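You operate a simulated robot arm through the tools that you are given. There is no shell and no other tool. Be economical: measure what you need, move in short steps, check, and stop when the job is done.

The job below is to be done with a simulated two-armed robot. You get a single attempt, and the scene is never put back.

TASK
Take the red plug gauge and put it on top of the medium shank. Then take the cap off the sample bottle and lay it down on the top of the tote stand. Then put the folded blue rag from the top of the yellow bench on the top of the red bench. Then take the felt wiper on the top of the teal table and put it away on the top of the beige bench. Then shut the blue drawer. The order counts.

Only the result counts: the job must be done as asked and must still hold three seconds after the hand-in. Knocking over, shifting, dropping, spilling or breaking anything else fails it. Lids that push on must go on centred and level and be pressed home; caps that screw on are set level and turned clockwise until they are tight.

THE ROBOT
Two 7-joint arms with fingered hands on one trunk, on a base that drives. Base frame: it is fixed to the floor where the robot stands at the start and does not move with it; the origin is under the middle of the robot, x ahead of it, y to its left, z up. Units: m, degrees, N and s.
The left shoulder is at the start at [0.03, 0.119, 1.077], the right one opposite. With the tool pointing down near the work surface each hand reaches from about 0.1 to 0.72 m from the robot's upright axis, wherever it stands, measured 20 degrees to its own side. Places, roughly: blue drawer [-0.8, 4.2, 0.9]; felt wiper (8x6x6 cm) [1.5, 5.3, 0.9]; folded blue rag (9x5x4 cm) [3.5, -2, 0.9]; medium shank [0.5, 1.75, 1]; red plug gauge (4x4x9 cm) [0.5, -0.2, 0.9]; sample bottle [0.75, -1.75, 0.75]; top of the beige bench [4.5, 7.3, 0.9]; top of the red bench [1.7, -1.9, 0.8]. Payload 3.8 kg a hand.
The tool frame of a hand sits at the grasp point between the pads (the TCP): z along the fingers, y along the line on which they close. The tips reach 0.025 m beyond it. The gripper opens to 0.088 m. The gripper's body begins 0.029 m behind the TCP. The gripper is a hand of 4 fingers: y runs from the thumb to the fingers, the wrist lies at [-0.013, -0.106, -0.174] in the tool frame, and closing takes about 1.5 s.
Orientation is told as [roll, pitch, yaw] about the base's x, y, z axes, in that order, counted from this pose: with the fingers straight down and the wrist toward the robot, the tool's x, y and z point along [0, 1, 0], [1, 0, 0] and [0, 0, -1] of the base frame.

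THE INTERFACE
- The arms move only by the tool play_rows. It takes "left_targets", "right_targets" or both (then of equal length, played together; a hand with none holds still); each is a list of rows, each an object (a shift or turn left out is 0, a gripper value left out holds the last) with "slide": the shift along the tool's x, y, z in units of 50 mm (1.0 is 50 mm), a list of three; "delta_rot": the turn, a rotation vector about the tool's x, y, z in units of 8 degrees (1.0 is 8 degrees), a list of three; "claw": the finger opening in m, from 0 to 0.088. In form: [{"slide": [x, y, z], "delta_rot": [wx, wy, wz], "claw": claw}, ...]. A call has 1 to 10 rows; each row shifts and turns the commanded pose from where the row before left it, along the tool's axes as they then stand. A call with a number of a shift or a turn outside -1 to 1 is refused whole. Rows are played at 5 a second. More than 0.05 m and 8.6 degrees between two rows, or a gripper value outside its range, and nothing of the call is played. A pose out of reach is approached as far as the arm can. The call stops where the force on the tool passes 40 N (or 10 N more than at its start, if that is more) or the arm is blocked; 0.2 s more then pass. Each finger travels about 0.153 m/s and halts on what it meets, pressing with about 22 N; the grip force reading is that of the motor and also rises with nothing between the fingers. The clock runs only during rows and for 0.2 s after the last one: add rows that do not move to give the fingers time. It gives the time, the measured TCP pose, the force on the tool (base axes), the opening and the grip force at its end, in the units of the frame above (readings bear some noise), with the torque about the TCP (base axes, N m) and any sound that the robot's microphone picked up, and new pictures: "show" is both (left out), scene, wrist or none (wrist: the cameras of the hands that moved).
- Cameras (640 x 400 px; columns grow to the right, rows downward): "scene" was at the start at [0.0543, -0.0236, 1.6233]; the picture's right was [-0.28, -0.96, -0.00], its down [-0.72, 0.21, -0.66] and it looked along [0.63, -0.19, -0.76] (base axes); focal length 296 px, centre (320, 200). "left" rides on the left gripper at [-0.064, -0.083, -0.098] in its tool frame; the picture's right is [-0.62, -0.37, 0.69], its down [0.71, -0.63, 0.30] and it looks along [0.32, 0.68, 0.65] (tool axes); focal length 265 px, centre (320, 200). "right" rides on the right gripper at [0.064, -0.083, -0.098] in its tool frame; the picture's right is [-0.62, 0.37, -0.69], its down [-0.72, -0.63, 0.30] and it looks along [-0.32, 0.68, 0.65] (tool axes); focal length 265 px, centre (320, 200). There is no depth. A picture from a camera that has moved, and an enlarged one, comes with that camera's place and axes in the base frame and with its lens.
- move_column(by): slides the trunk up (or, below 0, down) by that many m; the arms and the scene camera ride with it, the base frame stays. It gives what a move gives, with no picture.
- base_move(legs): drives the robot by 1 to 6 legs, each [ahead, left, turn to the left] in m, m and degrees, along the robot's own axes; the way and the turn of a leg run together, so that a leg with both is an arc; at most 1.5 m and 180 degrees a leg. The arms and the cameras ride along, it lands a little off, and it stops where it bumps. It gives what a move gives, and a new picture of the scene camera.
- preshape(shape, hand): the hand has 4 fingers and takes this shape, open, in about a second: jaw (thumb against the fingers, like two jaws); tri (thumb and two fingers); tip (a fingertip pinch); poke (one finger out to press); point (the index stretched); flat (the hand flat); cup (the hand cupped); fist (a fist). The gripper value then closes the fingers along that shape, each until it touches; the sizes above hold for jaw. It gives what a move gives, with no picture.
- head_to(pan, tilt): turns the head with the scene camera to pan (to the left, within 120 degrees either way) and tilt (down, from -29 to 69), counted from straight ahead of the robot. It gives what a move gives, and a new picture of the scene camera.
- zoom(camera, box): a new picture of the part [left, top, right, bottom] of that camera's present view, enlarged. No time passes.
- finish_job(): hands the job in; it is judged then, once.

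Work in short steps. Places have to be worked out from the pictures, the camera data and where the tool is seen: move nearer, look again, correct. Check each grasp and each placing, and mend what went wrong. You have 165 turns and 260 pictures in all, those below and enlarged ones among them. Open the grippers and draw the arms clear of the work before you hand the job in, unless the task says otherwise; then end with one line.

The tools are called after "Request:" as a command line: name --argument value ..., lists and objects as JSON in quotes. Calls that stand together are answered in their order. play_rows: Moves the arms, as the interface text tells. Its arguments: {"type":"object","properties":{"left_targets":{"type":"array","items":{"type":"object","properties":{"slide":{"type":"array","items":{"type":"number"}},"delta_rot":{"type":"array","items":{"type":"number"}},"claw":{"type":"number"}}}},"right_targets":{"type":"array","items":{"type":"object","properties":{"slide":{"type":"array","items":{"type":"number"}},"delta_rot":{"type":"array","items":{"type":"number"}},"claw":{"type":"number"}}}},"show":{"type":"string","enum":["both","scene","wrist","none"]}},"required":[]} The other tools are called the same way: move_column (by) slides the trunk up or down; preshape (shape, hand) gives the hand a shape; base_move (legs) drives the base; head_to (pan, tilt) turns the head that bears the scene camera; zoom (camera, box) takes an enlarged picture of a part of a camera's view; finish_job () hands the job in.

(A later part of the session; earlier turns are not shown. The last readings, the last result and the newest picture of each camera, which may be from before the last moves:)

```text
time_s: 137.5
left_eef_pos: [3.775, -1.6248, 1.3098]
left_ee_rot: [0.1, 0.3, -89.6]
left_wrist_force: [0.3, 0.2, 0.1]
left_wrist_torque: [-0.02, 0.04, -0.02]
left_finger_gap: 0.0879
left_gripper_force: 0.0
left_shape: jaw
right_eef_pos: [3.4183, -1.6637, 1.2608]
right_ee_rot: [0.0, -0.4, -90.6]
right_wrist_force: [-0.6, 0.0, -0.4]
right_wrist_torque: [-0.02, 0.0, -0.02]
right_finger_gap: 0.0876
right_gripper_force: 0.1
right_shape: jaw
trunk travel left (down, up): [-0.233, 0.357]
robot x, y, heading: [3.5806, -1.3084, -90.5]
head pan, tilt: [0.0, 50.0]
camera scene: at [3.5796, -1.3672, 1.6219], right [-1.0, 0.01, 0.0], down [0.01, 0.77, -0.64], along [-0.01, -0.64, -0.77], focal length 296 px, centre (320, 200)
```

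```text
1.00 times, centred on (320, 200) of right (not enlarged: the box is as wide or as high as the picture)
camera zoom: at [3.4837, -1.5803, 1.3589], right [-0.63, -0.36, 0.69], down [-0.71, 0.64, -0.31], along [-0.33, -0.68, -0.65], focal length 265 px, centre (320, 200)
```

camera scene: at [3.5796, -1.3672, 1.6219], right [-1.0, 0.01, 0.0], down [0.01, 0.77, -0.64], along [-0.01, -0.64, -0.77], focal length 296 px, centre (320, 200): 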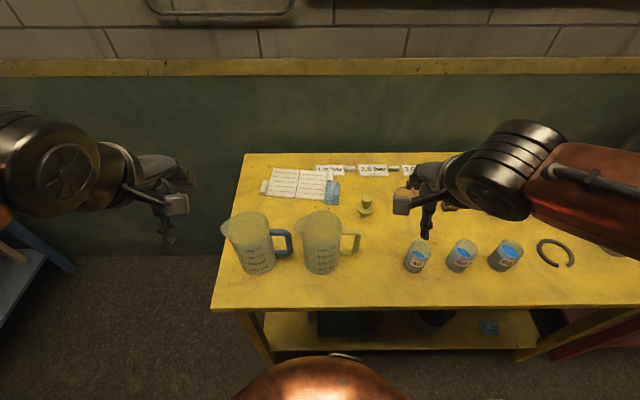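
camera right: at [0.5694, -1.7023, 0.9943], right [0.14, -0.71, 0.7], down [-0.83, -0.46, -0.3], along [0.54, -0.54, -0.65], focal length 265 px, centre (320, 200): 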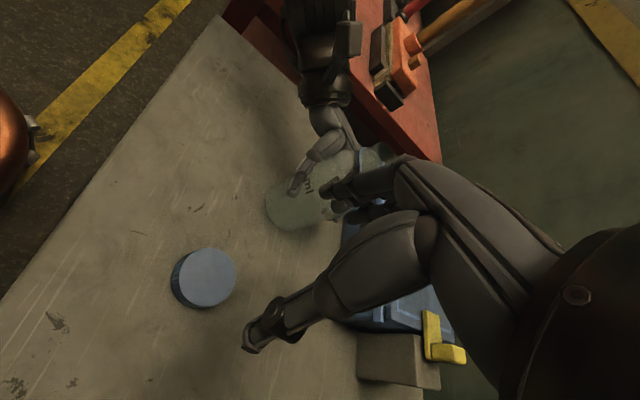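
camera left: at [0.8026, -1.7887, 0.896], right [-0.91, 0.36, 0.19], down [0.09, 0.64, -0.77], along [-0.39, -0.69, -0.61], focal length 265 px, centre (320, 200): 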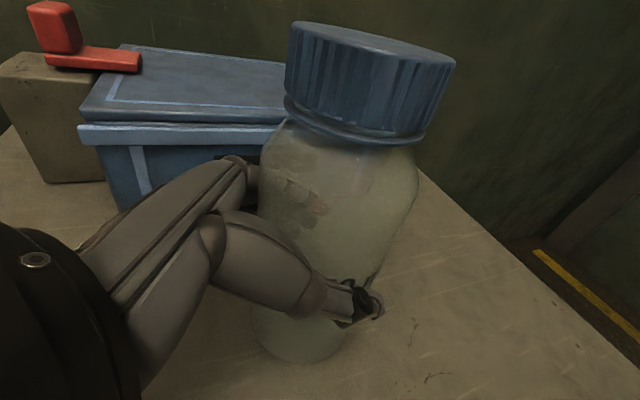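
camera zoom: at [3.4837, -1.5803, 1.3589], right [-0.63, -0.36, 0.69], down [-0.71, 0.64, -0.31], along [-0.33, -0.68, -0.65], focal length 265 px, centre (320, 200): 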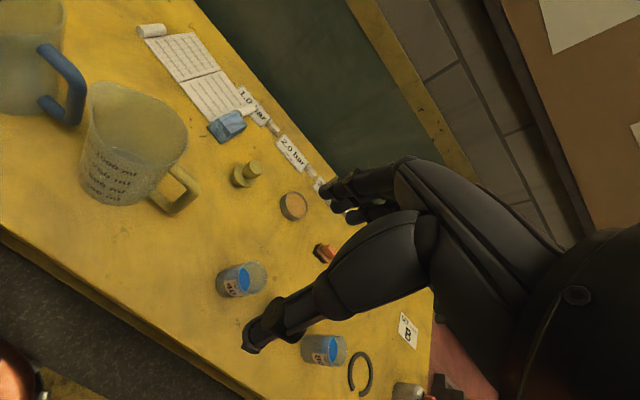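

Request:
zoom --camera "scene" --box '[260, 150, 420, 250]'

Request:
zoom --camera "right" --box '[80, 50, 320, 200]'

```text
4.00 times, centred on (340, 200) of scene
camera zoom: at [3.5796, -1.3672, 1.6219], right [-1.0, 0.01, 0.0], down [0.01, 0.77, -0.64], along [-0.01, -0.64, -0.77], focal length 1186 px, centre (240, 200)
```

zoom: 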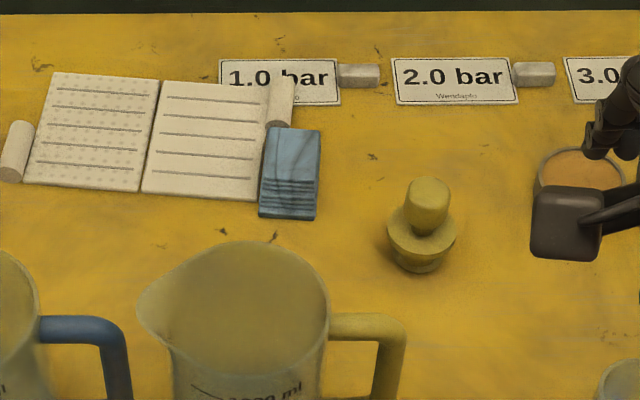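

```text
2.67 times, centred on (200, 125) of right
camera zoom: at [3.4837, -1.5803, 1.3589], right [-0.63, -0.36, 0.69], down [-0.71, 0.64, -0.31], along [-0.33, -0.68, -0.65], focal length 708 px, centre (640, 400)
```

zoom: 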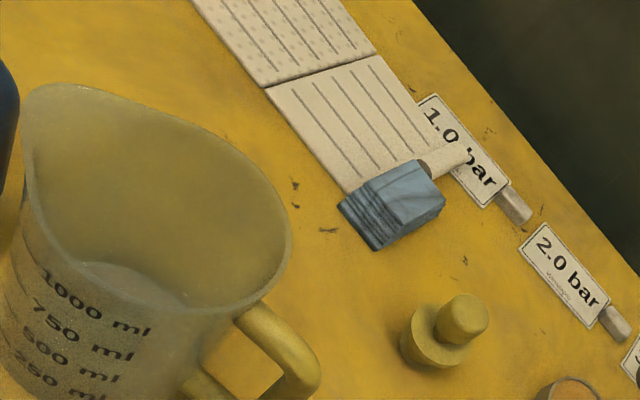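

The rag top is at about (3.529, −1.998, 0.918), and the brass bulb (top z≈0.965) stands nearby at (3.425, −1.927). I'll turn the right hand to abs. yaw ≈−12° so it grips across the width, and hover above the rag to see if I can reach.

Request:
play_rows --right_targets '[{"delta_rot": [0, 0, -0.98]}, {"delta_rot": [0, 0, -0.98]}, {"delta_rot": [0, 0, -0.98]}, {"delta_rot": [0, 0, -0.98]}, {"delta_rot": [0, 0, -0.98]}, {"delta_rot": [0, 0, -0.98]}, {"delta_rot": [0, 0, -0.98]}, {"delta_rot": [0, 0, -0.98]}, {"delta_rot": [0, 0, -0.98]}, {"delta_rot": [0, 0, -0.98]}]' --show "none"

Request:
play_rows --right_targets '[{"slide": [-0.611, 0.357, 0.4]}, {"slide": [-0.611, 0.357, 0.4]}, {"slide": [-0.611, 0.357, 0.4]}, {"slide": [-0.611, 0.357, 0.4]}, {"slide": [-0.611, 0.357, 0.4]}, {"slide": [-0.611, 0.357, 0.4]}, {"slide": [-0.611, 0.357, 0.4]}, {"slide": [-0.611, 0.357, 0.4]}, {"slide": [-0.611, 0.357, 0.4]}, {"slide": [-0.611, 0.357, 0.4]}]'

```text
time_s: 139.7
left_eef_pos: [3.7746, -1.6252, 1.31]
left_ee_rot: [0.2, 0.3, -89.6]
left_wrist_force: [-0.1, 0.0, -0.5]
left_wrist_torque: [-0.01, 0.01, -0.03]
left_finger_gap: 0.0877
left_gripper_force: 0.0
left_shape: jaw
right_eef_pos: [3.4184, -1.6634, 1.2606]
right_ee_rot: [-0.3, -0.2, -12.1]
right_wrist_force: [0.4, -0.6, 0.7]
right_wrist_torque: [0.01, 0.02, 0.01]
right_finger_gap: 0.0879
right_gripper_force: 0.0
right_shape: jaw
trunk travel left (down, up): [-0.233, 0.357]
robot x, y, heading: [3.5805, -1.3082, -90.5]
head pan, tilt: [0.0, 50.0]
```

```text
time_s: 141.9
left_eef_pos: [3.7735, -1.6244, 1.311]
left_ee_rot: [0.3, 0.3, -89.5]
left_wrist_force: [-0.2, 1.2, -0.5]
left_wrist_torque: [-0.02, 0.0, 0.02]
left_finger_gap: 0.0877
left_gripper_force: 0.0
left_shape: jaw
right_eef_pos: [3.5247, -1.9689, 1.0607]
right_ee_rot: [-0.2, -0.2, -12.2]
right_wrist_force: [0.1, 0.2, 0.0]
right_wrist_torque: [0.03, 0.02, 0.0]
right_finger_gap: 0.0876
right_gripper_force: 0.1
right_shape: jaw
right hand out of reach, approached as far as the arm can: row 10
trunk travel left (down, up): [-0.233, 0.357]
robot x, y, heading: [3.5766, -1.3105, -90.5]
head pan, tilt: [0.0, 50.0]
camera scene: at [3.5792, -1.367, 1.622], right [-1.0, 0.01, 0.0], down [0.01, 0.77, -0.64], along [-0.01, -0.64, -0.77], focal length 296 px, centre (320, 200)
camera right: at [3.4571, -1.8889, 1.1589], right [0.23, -0.68, 0.7], down [-0.77, -0.57, -0.3], along [0.6, -0.46, -0.65], focal length 265 px, centre (320, 200)
```

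scene: 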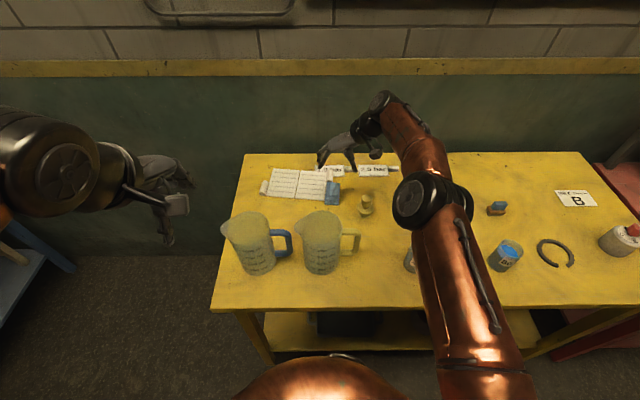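
right: 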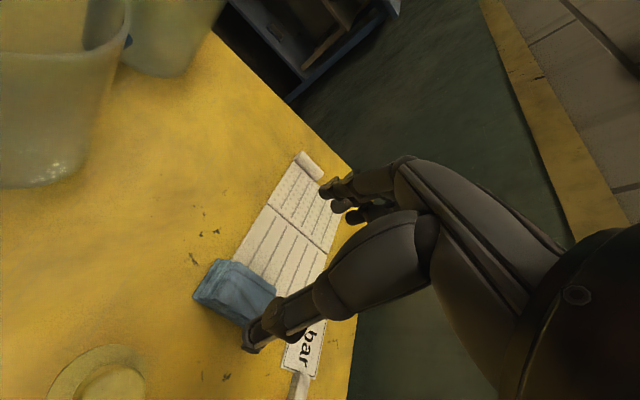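

I'm about 3 cm short. I'll inch the base forward 0.045 m with the hand well above everything.

Request:
base_move --legs '[[0.045, 0, 0]]'

Request:
zoom --camera "right" --box '[0, 150, 400, 400]'

```text
time_s: 142.8
left_eef_pos: [3.7743, -1.6723, 1.3093]
left_ee_rot: [0.2, 0.4, -89.6]
left_wrist_force: [-0.3, 0.0, -0.2]
left_wrist_torque: [0.0, 0.02, 0.0]
left_finger_gap: 0.0878
left_gripper_force: 0.3
left_shape: jaw
right_eef_pos: [3.5246, -2.0174, 1.0605]
right_ee_rot: [-0.1, -0.1, -12.2]
right_wrist_force: [-0.4, 0.2, -0.9]
right_wrist_torque: [0.02, 0.03, 0.0]
right_finger_gap: 0.0877
right_gripper_force: 0.0
right_shape: jaw
trunk travel left (down, up): [-0.233, 0.357]
robot x, y, heading: [3.5815, -1.3564, -90.5]
head pan, tilt: [0.0, 50.0]
camera scene: at [3.5793, -1.4156, 1.6218], right [-1.0, 0.01, 0.0], down [0.01, 0.77, -0.64], along [-0.01, -0.64, -0.77], focal length 296 px, centre (320, 200)
```

scene: 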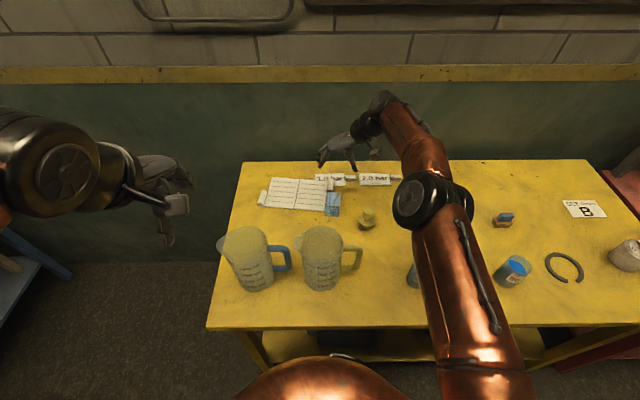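

```text
1.60 times, centred on (200, 275) of right
camera zoom: at [3.4569, -1.9365, 1.1578], right [0.23, -0.68, 0.69], down [-0.77, -0.57, -0.3], along [0.6, -0.46, -0.65], focal length 425 px, centre (512, 80)
```

zoom: 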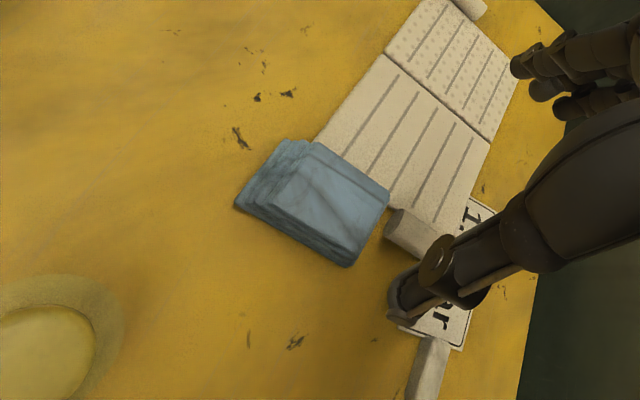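

The rag's centre is about (3.524, −2.006), its axis along y. I'll trim yaw and position, descend to z≈0.955 and check clearance to the bulb.

Request:
play_rows --right_targets '[{"slide": [0.2, 0.04, 0], "delta_rot": [0, 0, -0.6]}, {"slide": [0, 0, 0.6]}, {"slide": [0, 0, 0.6]}, {"slide": [0, 0, 0.6]}, {"slide": [0, 0, 0.3]}, {}]'

Request:
zoom --camera "scene" --box '[260, 140, 420, 260]'

```text
time_s: 144.2
left_eef_pos: [3.7743, -1.6702, 1.3105]
left_ee_rot: [0.2, 0.3, -89.6]
left_wrist_force: [-0.3, 0.6, -0.2]
left_wrist_torque: [-0.04, -0.02, 0.01]
left_finger_gap: 0.0882
left_gripper_force: 0.1
left_shape: jaw
right_eef_pos: [3.528, -2.0009, 0.9557]
right_ee_rot: [-0.2, -0.2, -7.3]
right_wrist_force: [-0.2, 0.6, -0.1]
right_wrist_torque: [-0.01, -0.02, 0.0]
right_finger_gap: 0.0877
right_gripper_force: 0.1
right_shape: jaw
right hand out of reach, approached as far as the arm can: row 4
trunk travel left (down, up): [-0.233, 0.357]
robot x, y, heading: [3.5814, -1.3584, -90.7]
head pan, tilt: [0.0, 50.0]
camera scene: at [3.5797, -1.4129, 1.622], right [-1.0, 0.01, 0.0], down [0.01, 0.77, -0.64], along [-0.01, -0.64, -0.77], focal length 296 px, centre (320, 200)
camera right: at [3.4544, -1.9267, 1.0539], right [0.28, -0.66, 0.7], down [-0.72, -0.63, -0.3], along [0.64, -0.41, -0.65], focal length 265 px, centre (320, 200)
```

scene: 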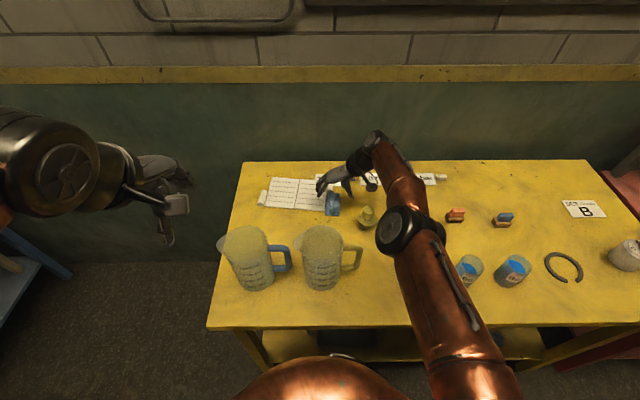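
right: 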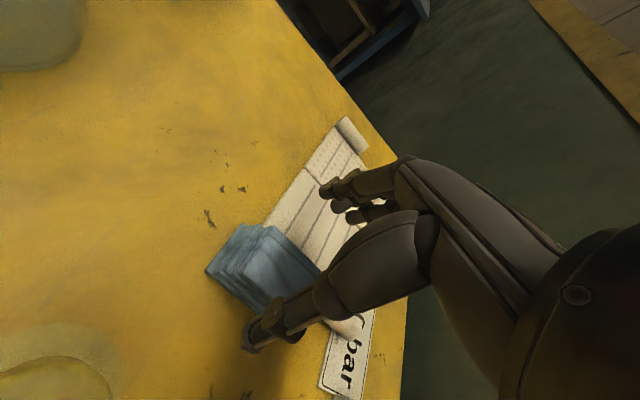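

```text
3.33 times, centred on (340, 200) of scene
camera zoom: at [3.5797, -1.4129, 1.622], right [-1.0, 0.01, 0.0], down [0.01, 0.77, -0.64], along [-0.01, -0.64, -0.77], focal length 988 px, centre (253, 200)
```

zoom: 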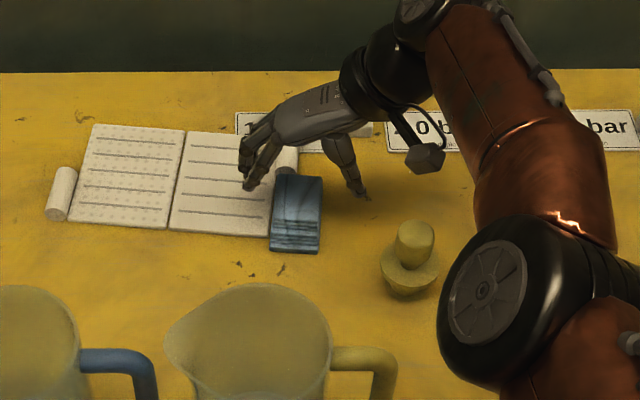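

Clearance looks fine. I'll lower to z≈0.908 with the fingers straddling the rag.

Request:
play_rows --right_targets '[{"slide": [0, -0.06, 0.4]}, {"slide": [0, 0, 0.3]}, {"slide": [0, 0, 0.25]}, {}]'

Request:
zoom --camera "scene" --box '[290, 150, 410, 250]'

```text
time_s: 145.2
left_eef_pos: [3.7752, -1.6704, 1.3098]
left_ee_rot: [0.3, 0.3, -89.6]
left_wrist_force: [-0.1, -0.9, 0.8]
left_wrist_torque: [-0.03, 0.0, -0.04]
left_finger_gap: 0.0879
left_gripper_force: 0.1
left_shape: jaw
right_eef_pos: [3.5256, -1.992, 0.9105]
right_ee_rot: [-0.3, -0.2, -7.4]
right_wrist_force: [0.0, -0.4, -1.0]
right_wrist_torque: [0.01, 0.0, 0.03]
right_finger_gap: 0.0876
right_gripper_force: 0.1
right_shape: jaw
right hand out of reach, approached as far as the arm can: row 1, 2
trunk travel left (down, up): [-0.233, 0.357]
robot x, y, heading: [3.581, -1.3557, -90.4]
head pan, tilt: [0.0, 50.0]
camera scene: at [3.5789, -1.4126, 1.622], right [-1.0, 0.01, 0.0], down [0.01, 0.77, -0.64], along [-0.01, -0.64, -0.77], focal length 296 px, centre (320, 200)
camera right: at [3.4505, -1.9176, 1.0084], right [0.28, -0.66, 0.7], down [-0.72, -0.63, -0.3], along [0.64, -0.41, -0.65], focal length 265 px, centre (320, 200)
```

scene: 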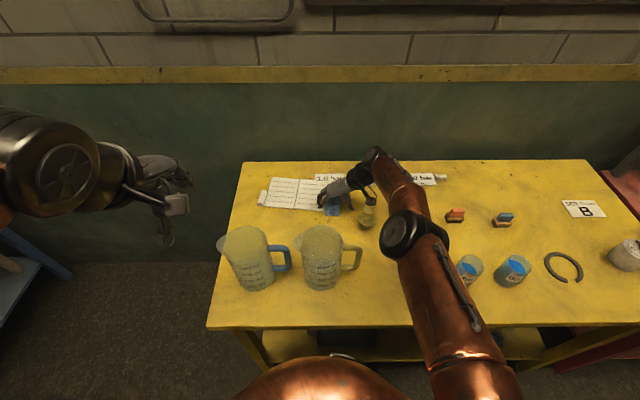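
right: 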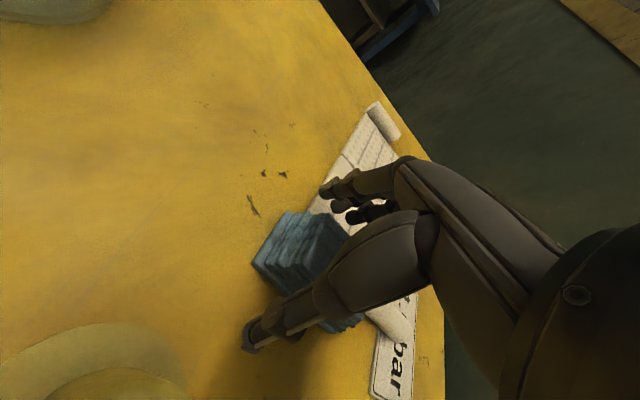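

```text
4.00 times, centred on (350, 200) of scene
camera zoom: at [3.5789, -1.4126, 1.622], right [-1.0, 0.01, 0.0], down [0.01, 0.77, -0.64], along [-0.01, -0.64, -0.77], focal length 1186 px, centre (200, 200)
```

zoom: 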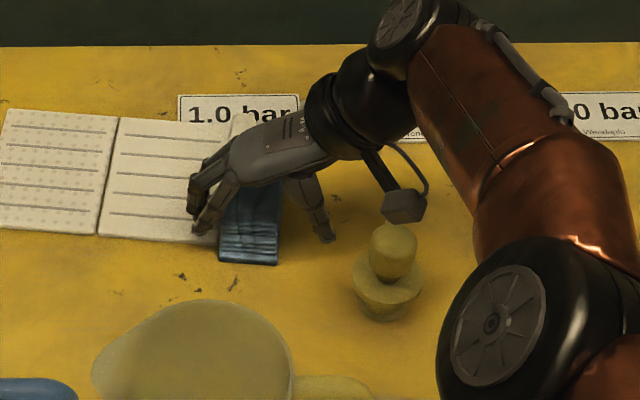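

The rag is straddled. The camera housing is close to the bulb but not touching, so I'll close here.

Request:
play_rows --right_targets '[{"claw": 0.065}, {"claw": 0.045}, {"claw": 0.02}, {"claw": 0.0}, {"claw": 0.0}, {"claw": 0.0}, {"claw": 0.0}, {}]' --show "wrist"

```text
time_s: 147.0
left_eef_pos: [3.775, -1.6702, 1.3107]
left_ee_rot: [0.2, 0.3, -89.7]
left_wrist_force: [0.2, 0.2, 0.4]
left_wrist_torque: [-0.03, -0.03, -0.01]
left_finger_gap: 0.0881
left_gripper_force: 0.1
left_shape: jaw
right_eef_pos: [3.5265, -1.9918, 0.9116]
right_ee_rot: [-0.2, -0.2, -7.4]
right_wrist_force: [1.2, -0.5, 4.1]
right_wrist_torque: [0.01, -0.17, 0.01]
right_finger_gap: 0.0373
right_gripper_force: 21.6
right_shape: jaw
trunk travel left (down, up): [-0.233, 0.357]
robot x, y, heading: [3.5826, -1.3516, -90.6]
head pan, tilt: [0.0, 50.0]
camera right: at [3.4507, -1.9175, 1.0089], right [0.28, -0.66, 0.7], down [-0.72, -0.63, -0.3], along [0.64, -0.41, -0.65], focal length 265 px, centre (320, 200)
```

right: 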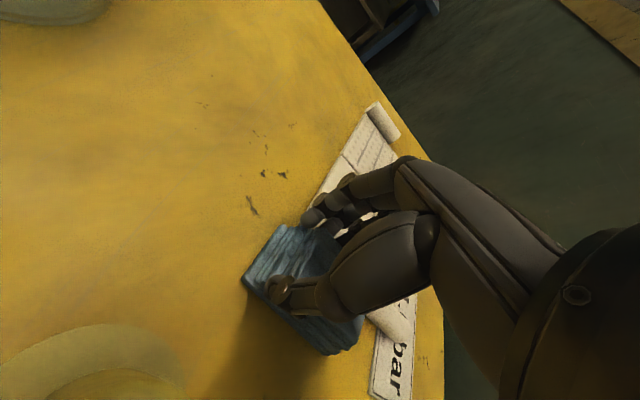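

It's gripped at 37 mm. I'll lift straight up.

Request:
play_rows --right_targets '[{"slide": [0, 0, -0.3]}, {"slide": [0, 0, -0.6]}, {"slide": [0, 0, -0.8]}, {"slide": [0.3, 0, -0.8]}, {"slide": [0.3, 0, -0.8]}, {"slide": [0.3, 0, -0.8]}, {}]'

Request:
zoom --camera "scene" --box '[230, 130, 430, 255]'

```text
time_s: 148.6
left_eef_pos: [3.7736, -1.6697, 1.3095]
left_ee_rot: [0.2, 0.4, -89.6]
left_wrist_force: [-0.2, -0.2, 0.4]
left_wrist_torque: [0.0, 0.05, 0.01]
left_finger_gap: 0.0882
left_gripper_force: 0.1
left_shape: jaw
right_eef_pos: [3.5297, -1.947, 1.1152]
right_ee_rot: [-0.2, -0.1, -7.4]
right_wrist_force: [-0.7, 0.3, -0.3]
right_wrist_torque: [0.03, 0.0, -0.02]
right_finger_gap: 0.0373
right_gripper_force: 21.9
right_shape: jaw
trunk travel left (down, up): [-0.233, 0.357]
robot x, y, heading: [3.5772, -1.3531, -90.6]
head pan, tilt: [0.0, 50.0]
camera scene: at [3.5792, -1.4137, 1.6219], right [-1.0, 0.01, 0.0], down [0.01, 0.77, -0.64], along [-0.01, -0.64, -0.77], focal length 296 px, centre (320, 200)
camera right: at [3.4553, -1.8731, 1.2132], right [0.28, -0.66, 0.7], down [-0.72, -0.63, -0.3], along [0.64, -0.41, -0.65], focal length 265 px, centre (320, 200)
```

scene: 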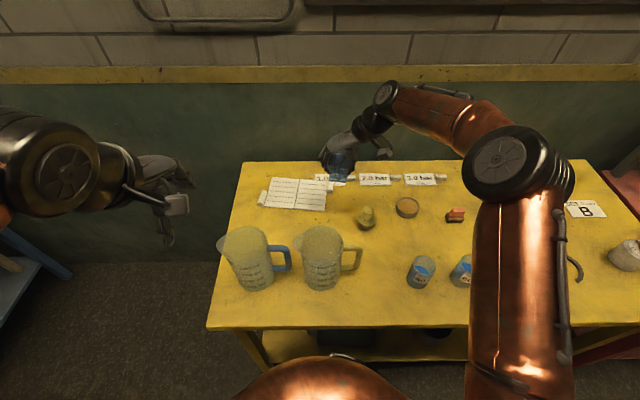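
right: 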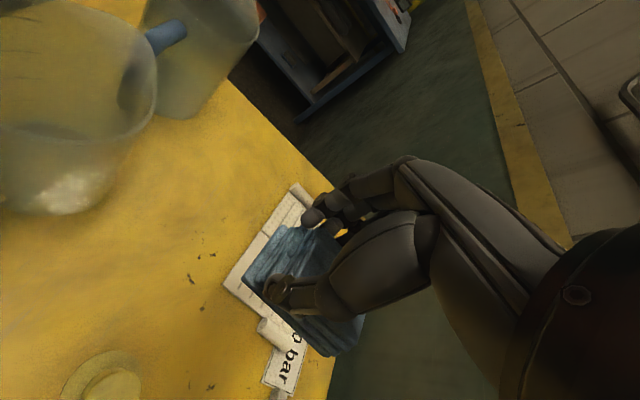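

```text
3.20 times, centred on (330, 192) of scene
camera zoom: at [3.5792, -1.4137, 1.6219], right [-1.0, 0.01, 0.0], down [0.01, 0.77, -0.64], along [-0.01, -0.64, -0.77], focal length 949 px, centre (288, 224)
```

zoom: 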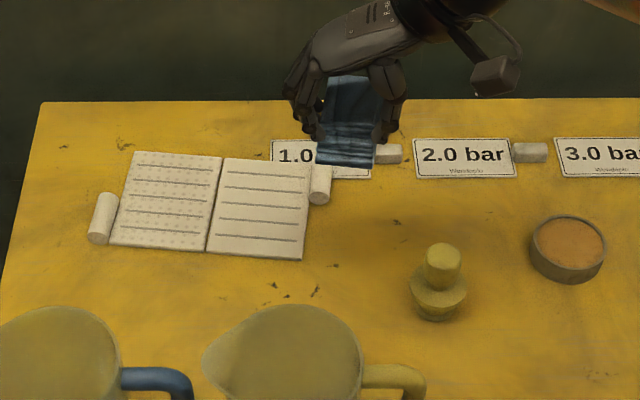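

The rag is held and nothing else moved. I'll raise it, pull it in, and drive back and right to the red bench.

Request:
play_rows --right_targets '[{"slide": [0, 0, -0.9]}, {"slide": [0, 0, -0.9]}, {"slide": [0, 0, -0.9]}, {"slide": [0.72, -0.44, 0]}, {"slide": [0.72, -0.44, 0]}, {"slide": [0.72, -0.44, 0]}, {"slide": [0.72, -0.44, 0]}, {"slide": [0.72, -0.44, 0]}, {"slide": [0.6, -0.3, 0]}, {}]' --show "none"

Request:
base_move --legs '[[-0.3, 0, 0.5], [0, -1.12, 0]]'

```text
time_s: 150.8
left_eef_pos: [3.7752, -1.6709, 1.3105]
left_ee_rot: [0.2, 0.3, -89.6]
left_wrist_force: [0.1, 0.1, 0.4]
left_wrist_torque: [0.01, -0.02, 0.0]
left_finger_gap: 0.0879
left_gripper_force: 0.0
left_shape: jaw
right_eef_pos: [3.433, -1.7233, 1.2494]
right_ee_rot: [-0.1, -0.1, -7.4]
right_wrist_force: [-0.1, -0.4, -0.5]
right_wrist_torque: [0.02, -0.01, 0.02]
right_finger_gap: 0.0372
right_gripper_force: 22.2
right_shape: jaw
trunk travel left (down, up): [-0.233, 0.357]
robot x, y, heading: [3.5818, -1.3545, -90.4]
head pan, tilt: [0.0, 50.0]
```

```text
time_s: 158.2
left_eef_pos: [2.6535, -1.3701, 1.3103]
left_ee_rot: [0.3, 0.2, -89.1]
left_wrist_force: [0.7, 0.4, -0.4]
left_wrist_torque: [0.0, 0.01, 0.01]
left_finger_gap: 0.0879
left_gripper_force: 0.0
left_shape: jaw
right_eef_pos: [2.3128, -1.4246, 1.2504]
right_ee_rot: [-0.2, -0.3, -6.8]
right_wrist_force: [0.4, -0.2, -0.6]
right_wrist_torque: [0.05, -0.01, -0.01]
right_finger_gap: 0.0371
right_gripper_force: 22.5
right_shape: jaw
trunk travel left (down, up): [-0.233, 0.357]
robot x, y, heading: [2.454, -1.0542, -90.4]
head pan, tilt: [0.0, 50.0]
camera scene: at [2.4553, -1.1141, 1.622], right [-1.0, 0.0, 0.0], down [0.0, 0.77, -0.64], along [0.0, -0.64, -0.77], focal length 296 px, centre (320, 200)
```

scene: 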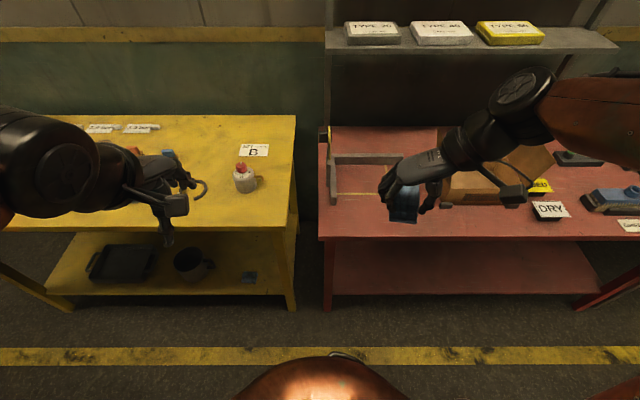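

The front-left corner of the red bench is free. I'll drive ahead 0.2 m and look closer.

Request:
base_move --legs '[[0.2, 0, 0.4]]'

Request:
zoom --camera "right" --box '[0, 0, 640, 400]'

```text
time_s: 159.8
left_eef_pos: [2.6563, -1.5689, 1.3092]
left_ee_rot: [0.2, 0.4, -88.7]
left_wrist_force: [0.0, 0.4, 0.4]
left_wrist_torque: [0.03, 0.01, -0.02]
left_finger_gap: 0.088
left_gripper_force: 0.1
left_shape: jaw
right_eef_pos: [2.3146, -1.6265, 1.2492]
right_ee_rot: [-0.2, -0.1, -6.6]
right_wrist_force: [-0.1, -0.3, 0.2]
right_wrist_torque: [0.04, 0.0, 0.0]
right_finger_gap: 0.0371
right_gripper_force: 22.2
right_shape: jaw
trunk travel left (down, up): [-0.233, 0.357]
robot x, y, heading: [2.4604, -1.2572, -89.9]
head pan, tilt: [0.0, 50.0]
camera scene: at [2.4566, -1.3154, 1.6219], right [-1.0, -0.01, 0.0], down [0.0, 0.77, -0.64], along [0.0, -0.64, -0.77], focal length 296 px, centre (320, 200)
```

scene: 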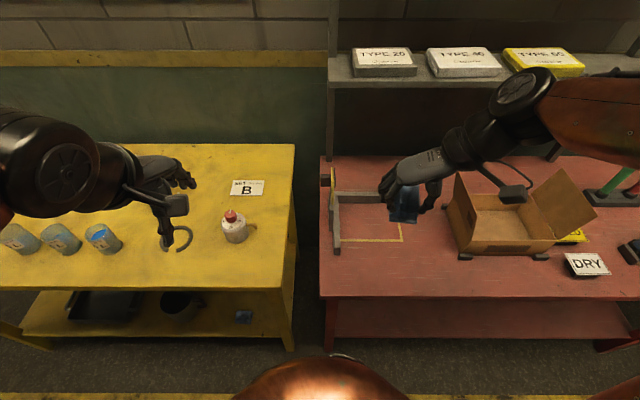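

```text
1.00 times, centred on (320, 200) of right (not enlarged: the box is as wide or as high as the picture)
camera zoom: at [2.2392, -1.5526, 1.3465], right [0.29, -0.66, 0.7], down [-0.71, -0.64, -0.3], along [0.64, -0.4, -0.65], focal length 265 px, centre (320, 200)
```

zoom: 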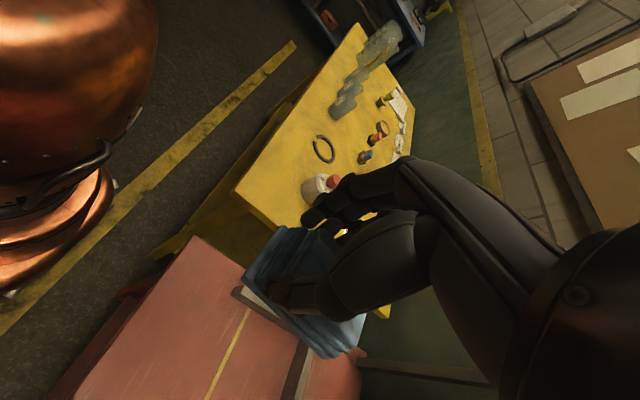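

The target is (2.30, −1.735), in front of the yellow outline. I'll move over it and descend to TCP z≈0.89.

Request:
play_rows --right_targets '[{"slide": [-0.96, 0, 0]}, {"slide": [-0.96, 0, 0]}, {"slide": [0, 0, 0.9]}, {"slide": [0, 0, 0.9]}, {"slide": [0, 0, 0.9]}, {"slide": [0, 0, 0.9]}, {"slide": [0, 0, 0.9]}, {"slide": [0, 0, 0.9]}, {"slide": [0, 0, 0.9]}, {"slide": [0, 0, 0.7]}]'

Request:
zoom --camera "scene" --box '[300, 190, 460, 310]'

```text
time_s: 162.0
left_eef_pos: [2.6562, -1.5697, 1.311]
left_ee_rot: [0.3, 0.3, -88.8]
left_wrist_force: [-0.3, -0.4, 0.7]
left_wrist_torque: [-0.01, 0.0, -0.03]
left_finger_gap: 0.0878
left_gripper_force: 0.1
left_shape: jaw
right_eef_pos: [2.3043, -1.7241, 0.8992]
right_ee_rot: [-0.3, -0.1, -6.5]
right_wrist_force: [0.4, 0.0, -0.9]
right_wrist_torque: [0.04, 0.02, -0.01]
right_finger_gap: 0.037
right_gripper_force: 21.4
right_shape: jaw
trunk travel left (down, up): [-0.233, 0.357]
robot x, y, heading: [2.4572, -1.2533, -89.9]
head pan, tilt: [0.0, 50.0]
camera scene: at [2.4561, -1.3144, 1.622], right [-1.0, -0.01, 0.0], down [0.0, 0.77, -0.64], along [0.0, -0.64, -0.77], focal length 296 px, centre (320, 200)
camera right: at [2.2286, -1.6502, 0.9966], right [0.29, -0.65, 0.7], down [-0.71, -0.64, -0.3], along [0.64, -0.4, -0.65], focal length 265 px, centre (320, 200)
```

scene: 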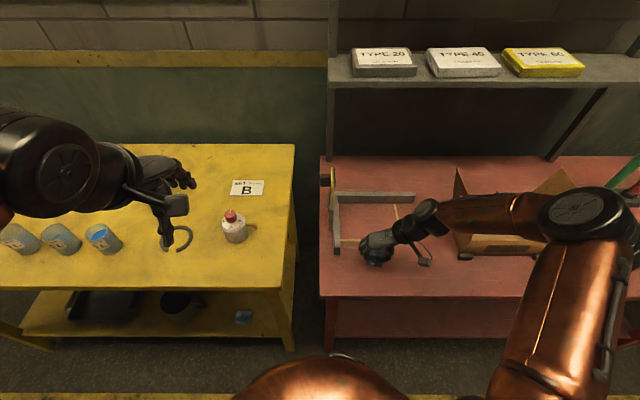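
right: 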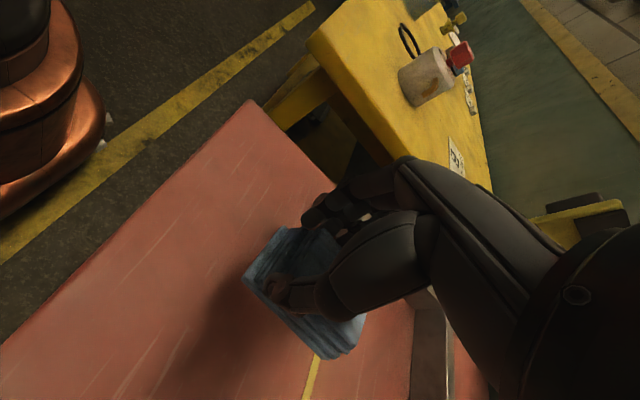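

```text
3.33 times, centred on (380, 250) of scene
camera zoom: at [2.4561, -1.3144, 1.622], right [-1.0, -0.01, 0.0], down [0.0, 0.77, -0.64], along [0.0, -0.64, -0.77], focal length 988 px, centre (120, 33)
```

zoom: 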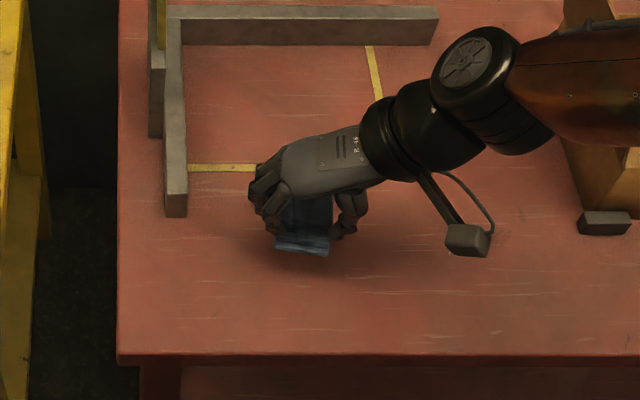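

It's a clear spot. I'll lower gently to contact.

Request:
play_rows --right_targets '[{"slide": [0, 0, 0.4]}, {"slide": [0, 0, 0.2]}, {"slide": [0, 0, 0.15]}, {"slide": [0, 0, 0.1]}, {"slide": [0, 0, 0.1]}, {}]' --show "none"

```text
time_s: 163.4
left_eef_pos: [2.6565, -1.5695, 1.3098]
left_ee_rot: [0.2, 0.3, -88.8]
left_wrist_force: [0.8, 0.4, -0.2]
left_wrist_torque: [0.0, 0.02, 0.0]
left_finger_gap: 0.0876
left_gripper_force: 0.1
left_shape: jaw
right_eef_pos: [2.3051, -1.7224, 0.8516]
right_ee_rot: [-0.4, -0.2, -6.6]
right_wrist_force: [0.1, 0.0, -0.8]
right_wrist_torque: [0.02, -0.03, 0.01]
right_finger_gap: 0.0373
right_gripper_force: 21.9
right_shape: jaw
trunk travel left (down, up): [-0.233, 0.357]
robot x, y, heading: [2.4563, -1.2557, -89.7]
head pan, tilt: [0.0, 50.0]
```

Request:
play_rows --right_targets '[{"slide": [0, 0, 0.08]}, {"slide": [0, 0, 0.08]}, {"slide": [0, 0, 0.08]}, {}]' --show "none"

Request:
zoom --camera "right" --box '[200, 180, 440, 380]'

```text
time_s: 164.4
left_eef_pos: [2.6568, -1.565, 1.3113]
left_ee_rot: [0.1, 0.3, -88.7]
left_wrist_force: [0.7, 0.3, -0.1]
left_wrist_torque: [-0.02, 0.01, 0.0]
left_finger_gap: 0.0877
left_gripper_force: 0.1
left_shape: jaw
right_eef_pos: [2.3058, -1.72, 0.843]
right_ee_rot: [-0.4, -0.2, -6.5]
right_wrist_force: [-2.9, 0.7, 39.4]
right_wrist_torque: [-0.04, 0.17, 0.04]
right_finger_gap: 0.0396
right_gripper_force: 22.1
right_shape: jaw
trunk travel left (down, up): [-0.233, 0.357]
robot x, y, heading: [2.4595, -1.2535, -89.9]
head pan, tilt: [0.0, 50.0]
```

```text
2.00 times, centred on (320, 280) of right
camera zoom: at [2.2304, -1.6473, 0.9402], right [0.29, -0.65, 0.7], down [-0.71, -0.64, -0.3], along [0.64, -0.41, -0.65], focal length 531 px, centre (320, 40)
```

zoom: 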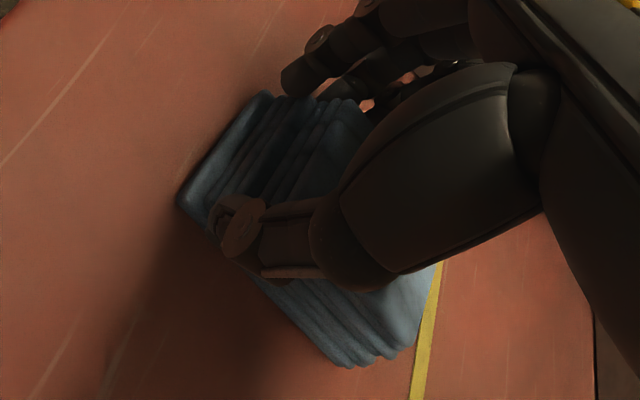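

It's in firm contact. I'll ease up 3 mm, open and rise.

Request:
play_rows --right_targets '[{"slide": [0, 0, -0.07]}, {"claw": 0.055}, {"claw": 0.08}, {"claw": 0.088}, {"slide": [0, 0, -0.5]}, {"slide": [0, 0, -0.9]}, {"slide": [0, 0, -0.9]}, {"slide": [0, 0, -0.9]}, {"slide": [0, 0, -0.9]}, {}]' --show "scene"

Request:
zoom --camera "scene" --box '[300, 190, 460, 310]'

```text
time_s: 166.6
left_eef_pos: [2.6558, -1.568, 1.31]
left_ee_rot: [0.3, 0.3, -88.8]
left_wrist_force: [-0.2, 0.2, -0.5]
left_wrist_torque: [0.01, 0.01, 0.01]
left_finger_gap: 0.0878
left_gripper_force: 0.1
left_shape: jaw
right_eef_pos: [2.3037, -1.7221, 1.0483]
right_ee_rot: [-0.2, -0.1, -6.6]
right_wrist_force: [0.5, -0.1, -0.4]
right_wrist_torque: [-0.01, -0.01, -0.04]
right_finger_gap: 0.0874
right_gripper_force: 0.1
right_shape: jaw
trunk travel left (down, up): [-0.233, 0.357]
robot x, y, heading: [2.4524, -1.2558, -89.8]
head pan, tilt: [0.0, 50.0]
camera scene: at [2.4562, -1.3146, 1.6219], right [-1.0, -0.01, 0.0], down [0.0, 0.77, -0.64], along [0.0, -0.64, -0.77], focal length 296 px, centre (320, 200)
```

scene: 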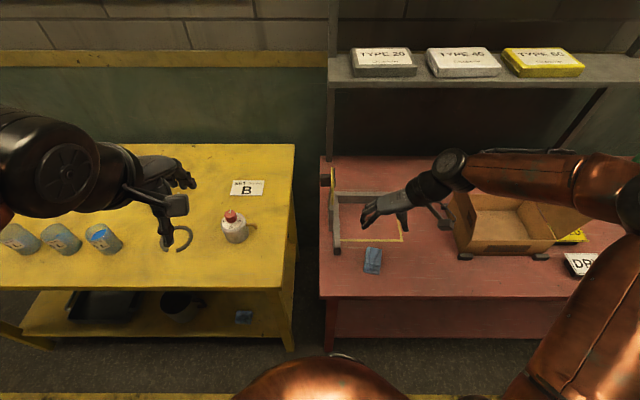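

```text
3.33 times, centred on (380, 250) of scene
camera zoom: at [2.4562, -1.3146, 1.6219], right [-1.0, -0.01, 0.0], down [0.0, 0.77, -0.64], along [0.0, -0.64, -0.77], focal length 988 px, centre (120, 33)
```

zoom: 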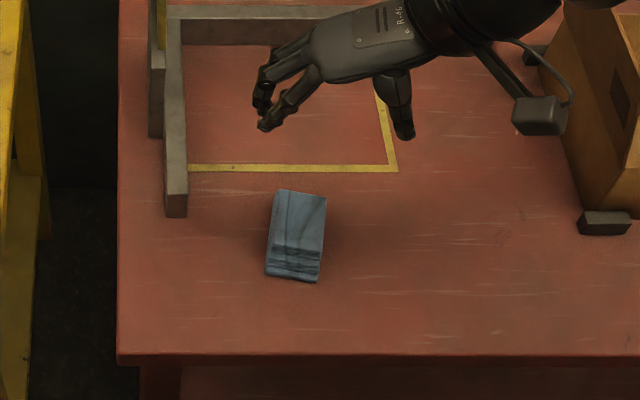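

The rag lies flat on the red bench. I'll return the right hand to the travel pose, then drive back to the aisle.

Request:
play_rows --right_targets '[{"slide": [0.5, 0, -0.8], "delta_rot": [0, 0, 0.5]}, {"slide": [0.5, 0, -0.8], "delta_rot": [0, 0, 1]}, {"slide": [0.5, 0, -0.8], "delta_rot": [0, 0, 1]}, {"slide": [0.3, 0, -0.8], "delta_rot": [0, 0, 1]}, {"slide": [0, 0, -0.8], "delta_rot": [0, 0, 1]}, {"delta_rot": [0, 0, 1]}, {"delta_rot": [0, 0, 1]}, {"delta_rot": [0, 0, 1]}, {"delta_rot": [0, 0, 1]}, {"delta_rot": [0, 0, 1]}]' --show "none"

Request:
base_move --legs '[[-0.25, 0, 0], [0, -1.3, 0], [0, -1.25, 0]]'

```text
time_s: 168.8
left_eef_pos: [2.6577, -1.5675, 1.3094]
left_ee_rot: [0.2, 0.3, -88.8]
left_wrist_force: [-0.1, -0.3, 0.8]
left_wrist_torque: [0.02, 0.05, 0.0]
left_finger_gap: 0.0879
left_gripper_force: 0.0
left_shape: jaw
right_eef_pos: [2.3262, -1.6343, 1.2488]
right_ee_rot: [0.0, -0.2, -82.6]
right_wrist_force: [0.1, -0.2, 0.5]
right_wrist_torque: [0.0, 0.01, 0.02]
right_finger_gap: 0.0876
right_gripper_force: 0.1
right_shape: jaw
trunk travel left (down, up): [-0.233, 0.357]
robot x, y, heading: [2.4542, -1.2549, -89.8]
head pan, tilt: [0.0, 50.0]
```

```text
time_s: 182.7
left_eef_pos: [0.1044, -1.3253, 1.3108]
left_ee_rot: [0.2, 0.3, -89.1]
left_wrist_force: [0.1, 0.0, 0.3]
left_wrist_torque: [0.05, 0.0, 0.0]
left_finger_gap: 0.0879
left_gripper_force: 0.0
left_shape: jaw
right_eef_pos: [-0.2268, -1.3886, 1.2469]
right_ee_rot: [0.1, -0.4, -82.8]
right_wrist_force: [-0.4, 0.4, -0.3]
right_wrist_torque: [-0.03, -0.01, -0.02]
right_finger_gap: 0.0879
right_gripper_force: 0.2
right_shape: jaw
trunk travel left (down, up): [-0.233, 0.357]
robot x, y, heading: [-0.0975, -1.0102, -89.8]
head pan, tilt: [0.0, 50.0]
camera scene: at [-0.0941, -1.0696, 1.622], right [-1.0, 0.0, 0.0], down [0.0, 0.77, -0.64], along [0.0, -0.64, -0.77], focal length 296 px, centre (320, 200)
```

scene: 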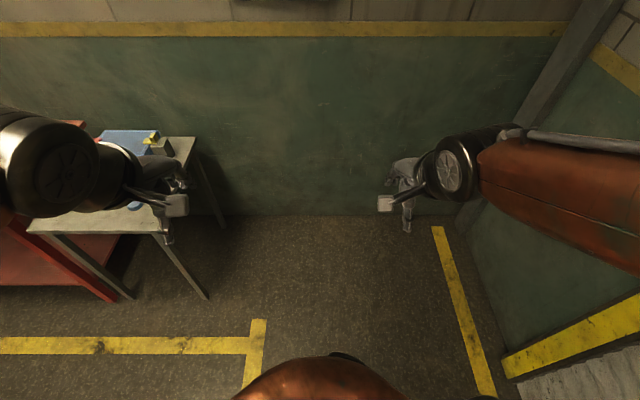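

I'll turn around to face up the aisle (+y) and look ahead.

Request:
base_move --legs '[[0, 0, 179.8]]'

Request:
head_to --pan 0 --tilt 25

```text
time_s: 190.4
left_eef_pos: [-0.2832, -0.6938, 1.3105]
left_ee_rot: [0.1, 0.2, 89.8]
left_wrist_force: [-0.2, 0.7, 0.7]
left_wrist_torque: [0.04, 0.0, 0.0]
left_finger_gap: 0.0881
left_gripper_force: 0.0
left_shape: jaw
right_eef_pos: [0.0481, -0.6363, 1.247]
right_ee_rot: [0.0, -0.3, 96.1]
right_wrist_force: [0.4, 0.5, 1.3]
right_wrist_torque: [-0.01, 0.04, -0.03]
right_finger_gap: 0.0875
right_gripper_force: 0.0
right_shape: jaw
trunk travel left (down, up): [-0.233, 0.357]
robot x, y, heading: [-0.0917, -1.0138, 88.9]
head pan, tilt: [0.0, 50.0]
camera scene: at [-0.0928, -0.9553, 1.622], right [1.0, -0.02, 0.0], down [-0.01, -0.77, -0.64], along [0.01, 0.64, -0.77], focal length 296 px, centre (320, 200)
```

scene: 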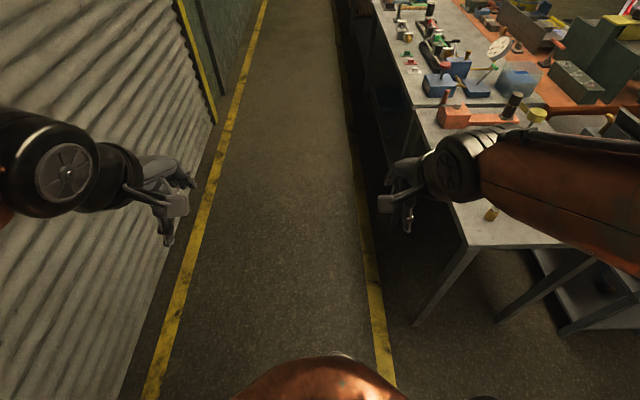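

```text
time_s: 191.3
left_eef_pos: [-0.2854, -0.693, 1.3109]
left_ee_rot: [0.2, 0.3, 89.9]
left_wrist_force: [-0.4, 0.1, -0.2]
left_wrist_torque: [0.02, 0.02, 0.0]
left_finger_gap: 0.088
left_gripper_force: 0.0
left_shape: jaw
right_eef_pos: [0.0479, -0.6358, 1.2486]
right_ee_rot: [0.2, -0.3, 95.9]
right_wrist_force: [0.8, -0.6, 1.1]
right_wrist_torque: [0.03, -0.01, -0.01]
right_finger_gap: 0.0874
right_gripper_force: 0.0
right_shape: jaw
trunk travel left (down, up): [-0.233, 0.357]
robot x, y, heading: [-0.0942, -1.0112, 88.9]
head pan, tilt: [0.0, 25.0]
camera scene: at [-0.0925, -0.9402, 1.6594], right [1.0, -0.02, 0.0], down [-0.01, -0.42, -0.91], along [0.02, 0.91, -0.42], focal length 296 px, centre (320, 200)
```

scene: 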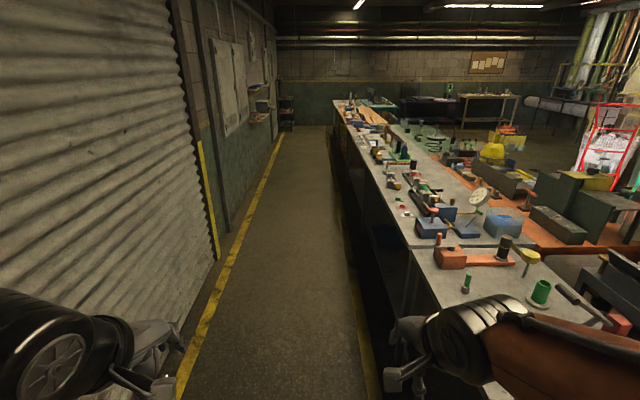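

The aisle is clear. I'll drive up it in stages.

Request:
base_move --legs '[[1.5, 0, 1.2], [1.5, 0.03, 0]]'

```text
refused: leg 2 is longer than a leg can be; nothing moved
```

Request:
base_move --legs '[[1.45, 0, 1.2], [1.45, 0.03, 0], [0.9, 0, 0]]'

```text
time_s: 209.7
left_eef_pos: [-0.288, 3.1241, 1.3103]
left_ee_rot: [0.2, 0.3, 90.7]
left_wrist_force: [0.4, -0.8, -0.5]
left_wrist_torque: [0.01, 0.03, 0.0]
left_finger_gap: 0.0877
left_gripper_force: 0.2
left_shape: jaw
right_eef_pos: [0.0436, 3.1851, 1.2476]
right_ee_rot: [0.2, -0.3, 96.8]
right_wrist_force: [0.1, 1.0, -0.1]
right_wrist_torque: [0.0, 0.0, -0.02]
right_finger_gap: 0.0877
right_gripper_force: 0.0
right_shape: jaw
trunk travel left (down, up): [-0.233, 0.357]
robot x, y, heading: [-0.0924, 2.8114, 89.5]
head pan, tilt: [0.0, 25.0]
camera scene: at [-0.0921, 2.8799, 1.6594], right [1.0, -0.01, 0.0], down [0.0, -0.42, -0.91], along [0.0, 0.91, -0.42], focal length 296 px, centre (320, 200)
```

scene: 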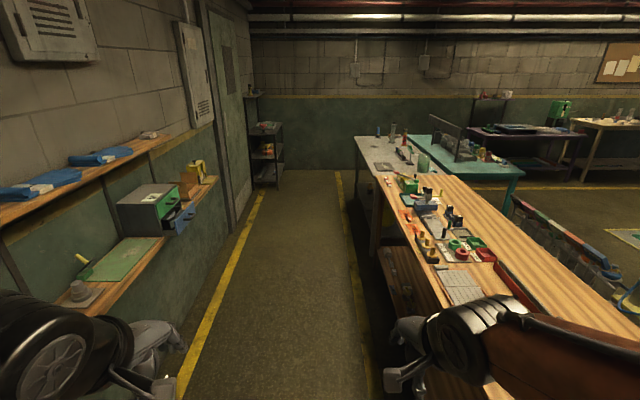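

The open blue drawer is on the left wall shelf, and the teal table lies beyond the wooden bench. I'll look to the right for an access route.

Request:
head_to --pan -45 --tilt 20

Request:
head_to --pan -10 --tilt 10

```text
time_s: 210.8
left_eef_pos: [-0.2889, 3.1235, 1.311]
left_ee_rot: [0.2, 0.3, 90.7]
left_wrist_force: [0.3, 0.3, 0.2]
left_wrist_torque: [0.0, 0.0, 0.02]
left_finger_gap: 0.088
left_gripper_force: 0.1
left_shape: jaw
right_eef_pos: [0.0442, 3.1862, 1.2485]
right_ee_rot: [0.1, -0.4, 96.8]
right_wrist_force: [-1.1, 0.0, 0.0]
right_wrist_torque: [-0.03, 0.01, -0.01]
right_finger_gap: 0.0877
right_gripper_force: 0.0
right_shape: jaw
trunk travel left (down, up): [-0.233, 0.357]
robot x, y, heading: [-0.0902, 2.8083, 89.9]
head pan, tilt: [-45.0, 20.0]
camera scene: at [-0.0264, 2.853, 1.6675], right [0.7, -0.71, 0.0], down [-0.24, -0.24, -0.94], along [0.67, 0.66, -0.34], focal length 296 px, centre (320, 200)
```

scene: 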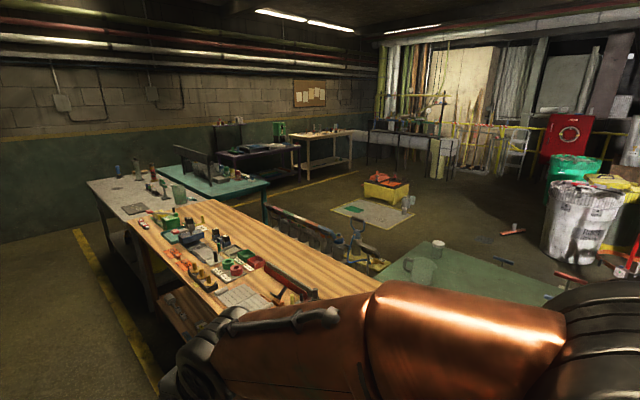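

```text
time_s: 211.8
left_eef_pos: [-0.2881, 3.1231, 1.3097]
left_ee_rot: [0.2, 0.2, 90.6]
left_wrist_force: [-0.3, -0.1, 0.5]
left_wrist_torque: [0.0, -0.01, 0.01]
left_finger_gap: 0.0881
left_gripper_force: 0.1
left_shape: jaw
right_eef_pos: [0.0442, 3.1853, 1.2471]
right_ee_rot: [0.1, -0.2, 96.8]
right_wrist_force: [-1.3, -0.4, -0.4]
right_wrist_torque: [-0.02, 0.02, 0.03]
right_finger_gap: 0.0876
right_gripper_force: 0.1
right_shape: jaw
trunk travel left (down, up): [-0.233, 0.357]
robot x, y, heading: [-0.0927, 2.8067, 89.6]
head pan, tilt: [-10.0, 10.0]
camera scene: at [-0.0758, 2.8788, 1.6838], right [0.98, -0.18, 0.0], down [-0.03, -0.17, -0.98], along [0.18, 0.97, -0.17], focal length 296 px, centre (320, 200)
```

scene: 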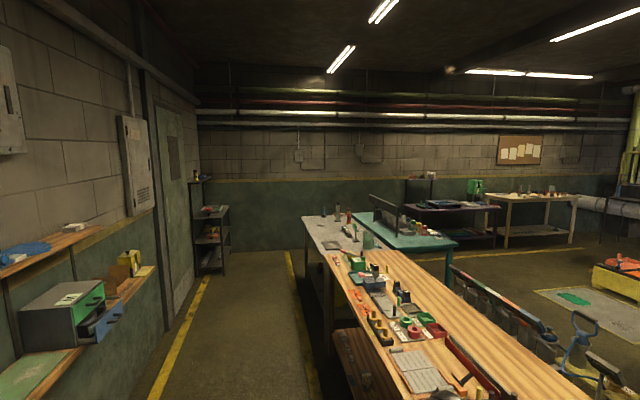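

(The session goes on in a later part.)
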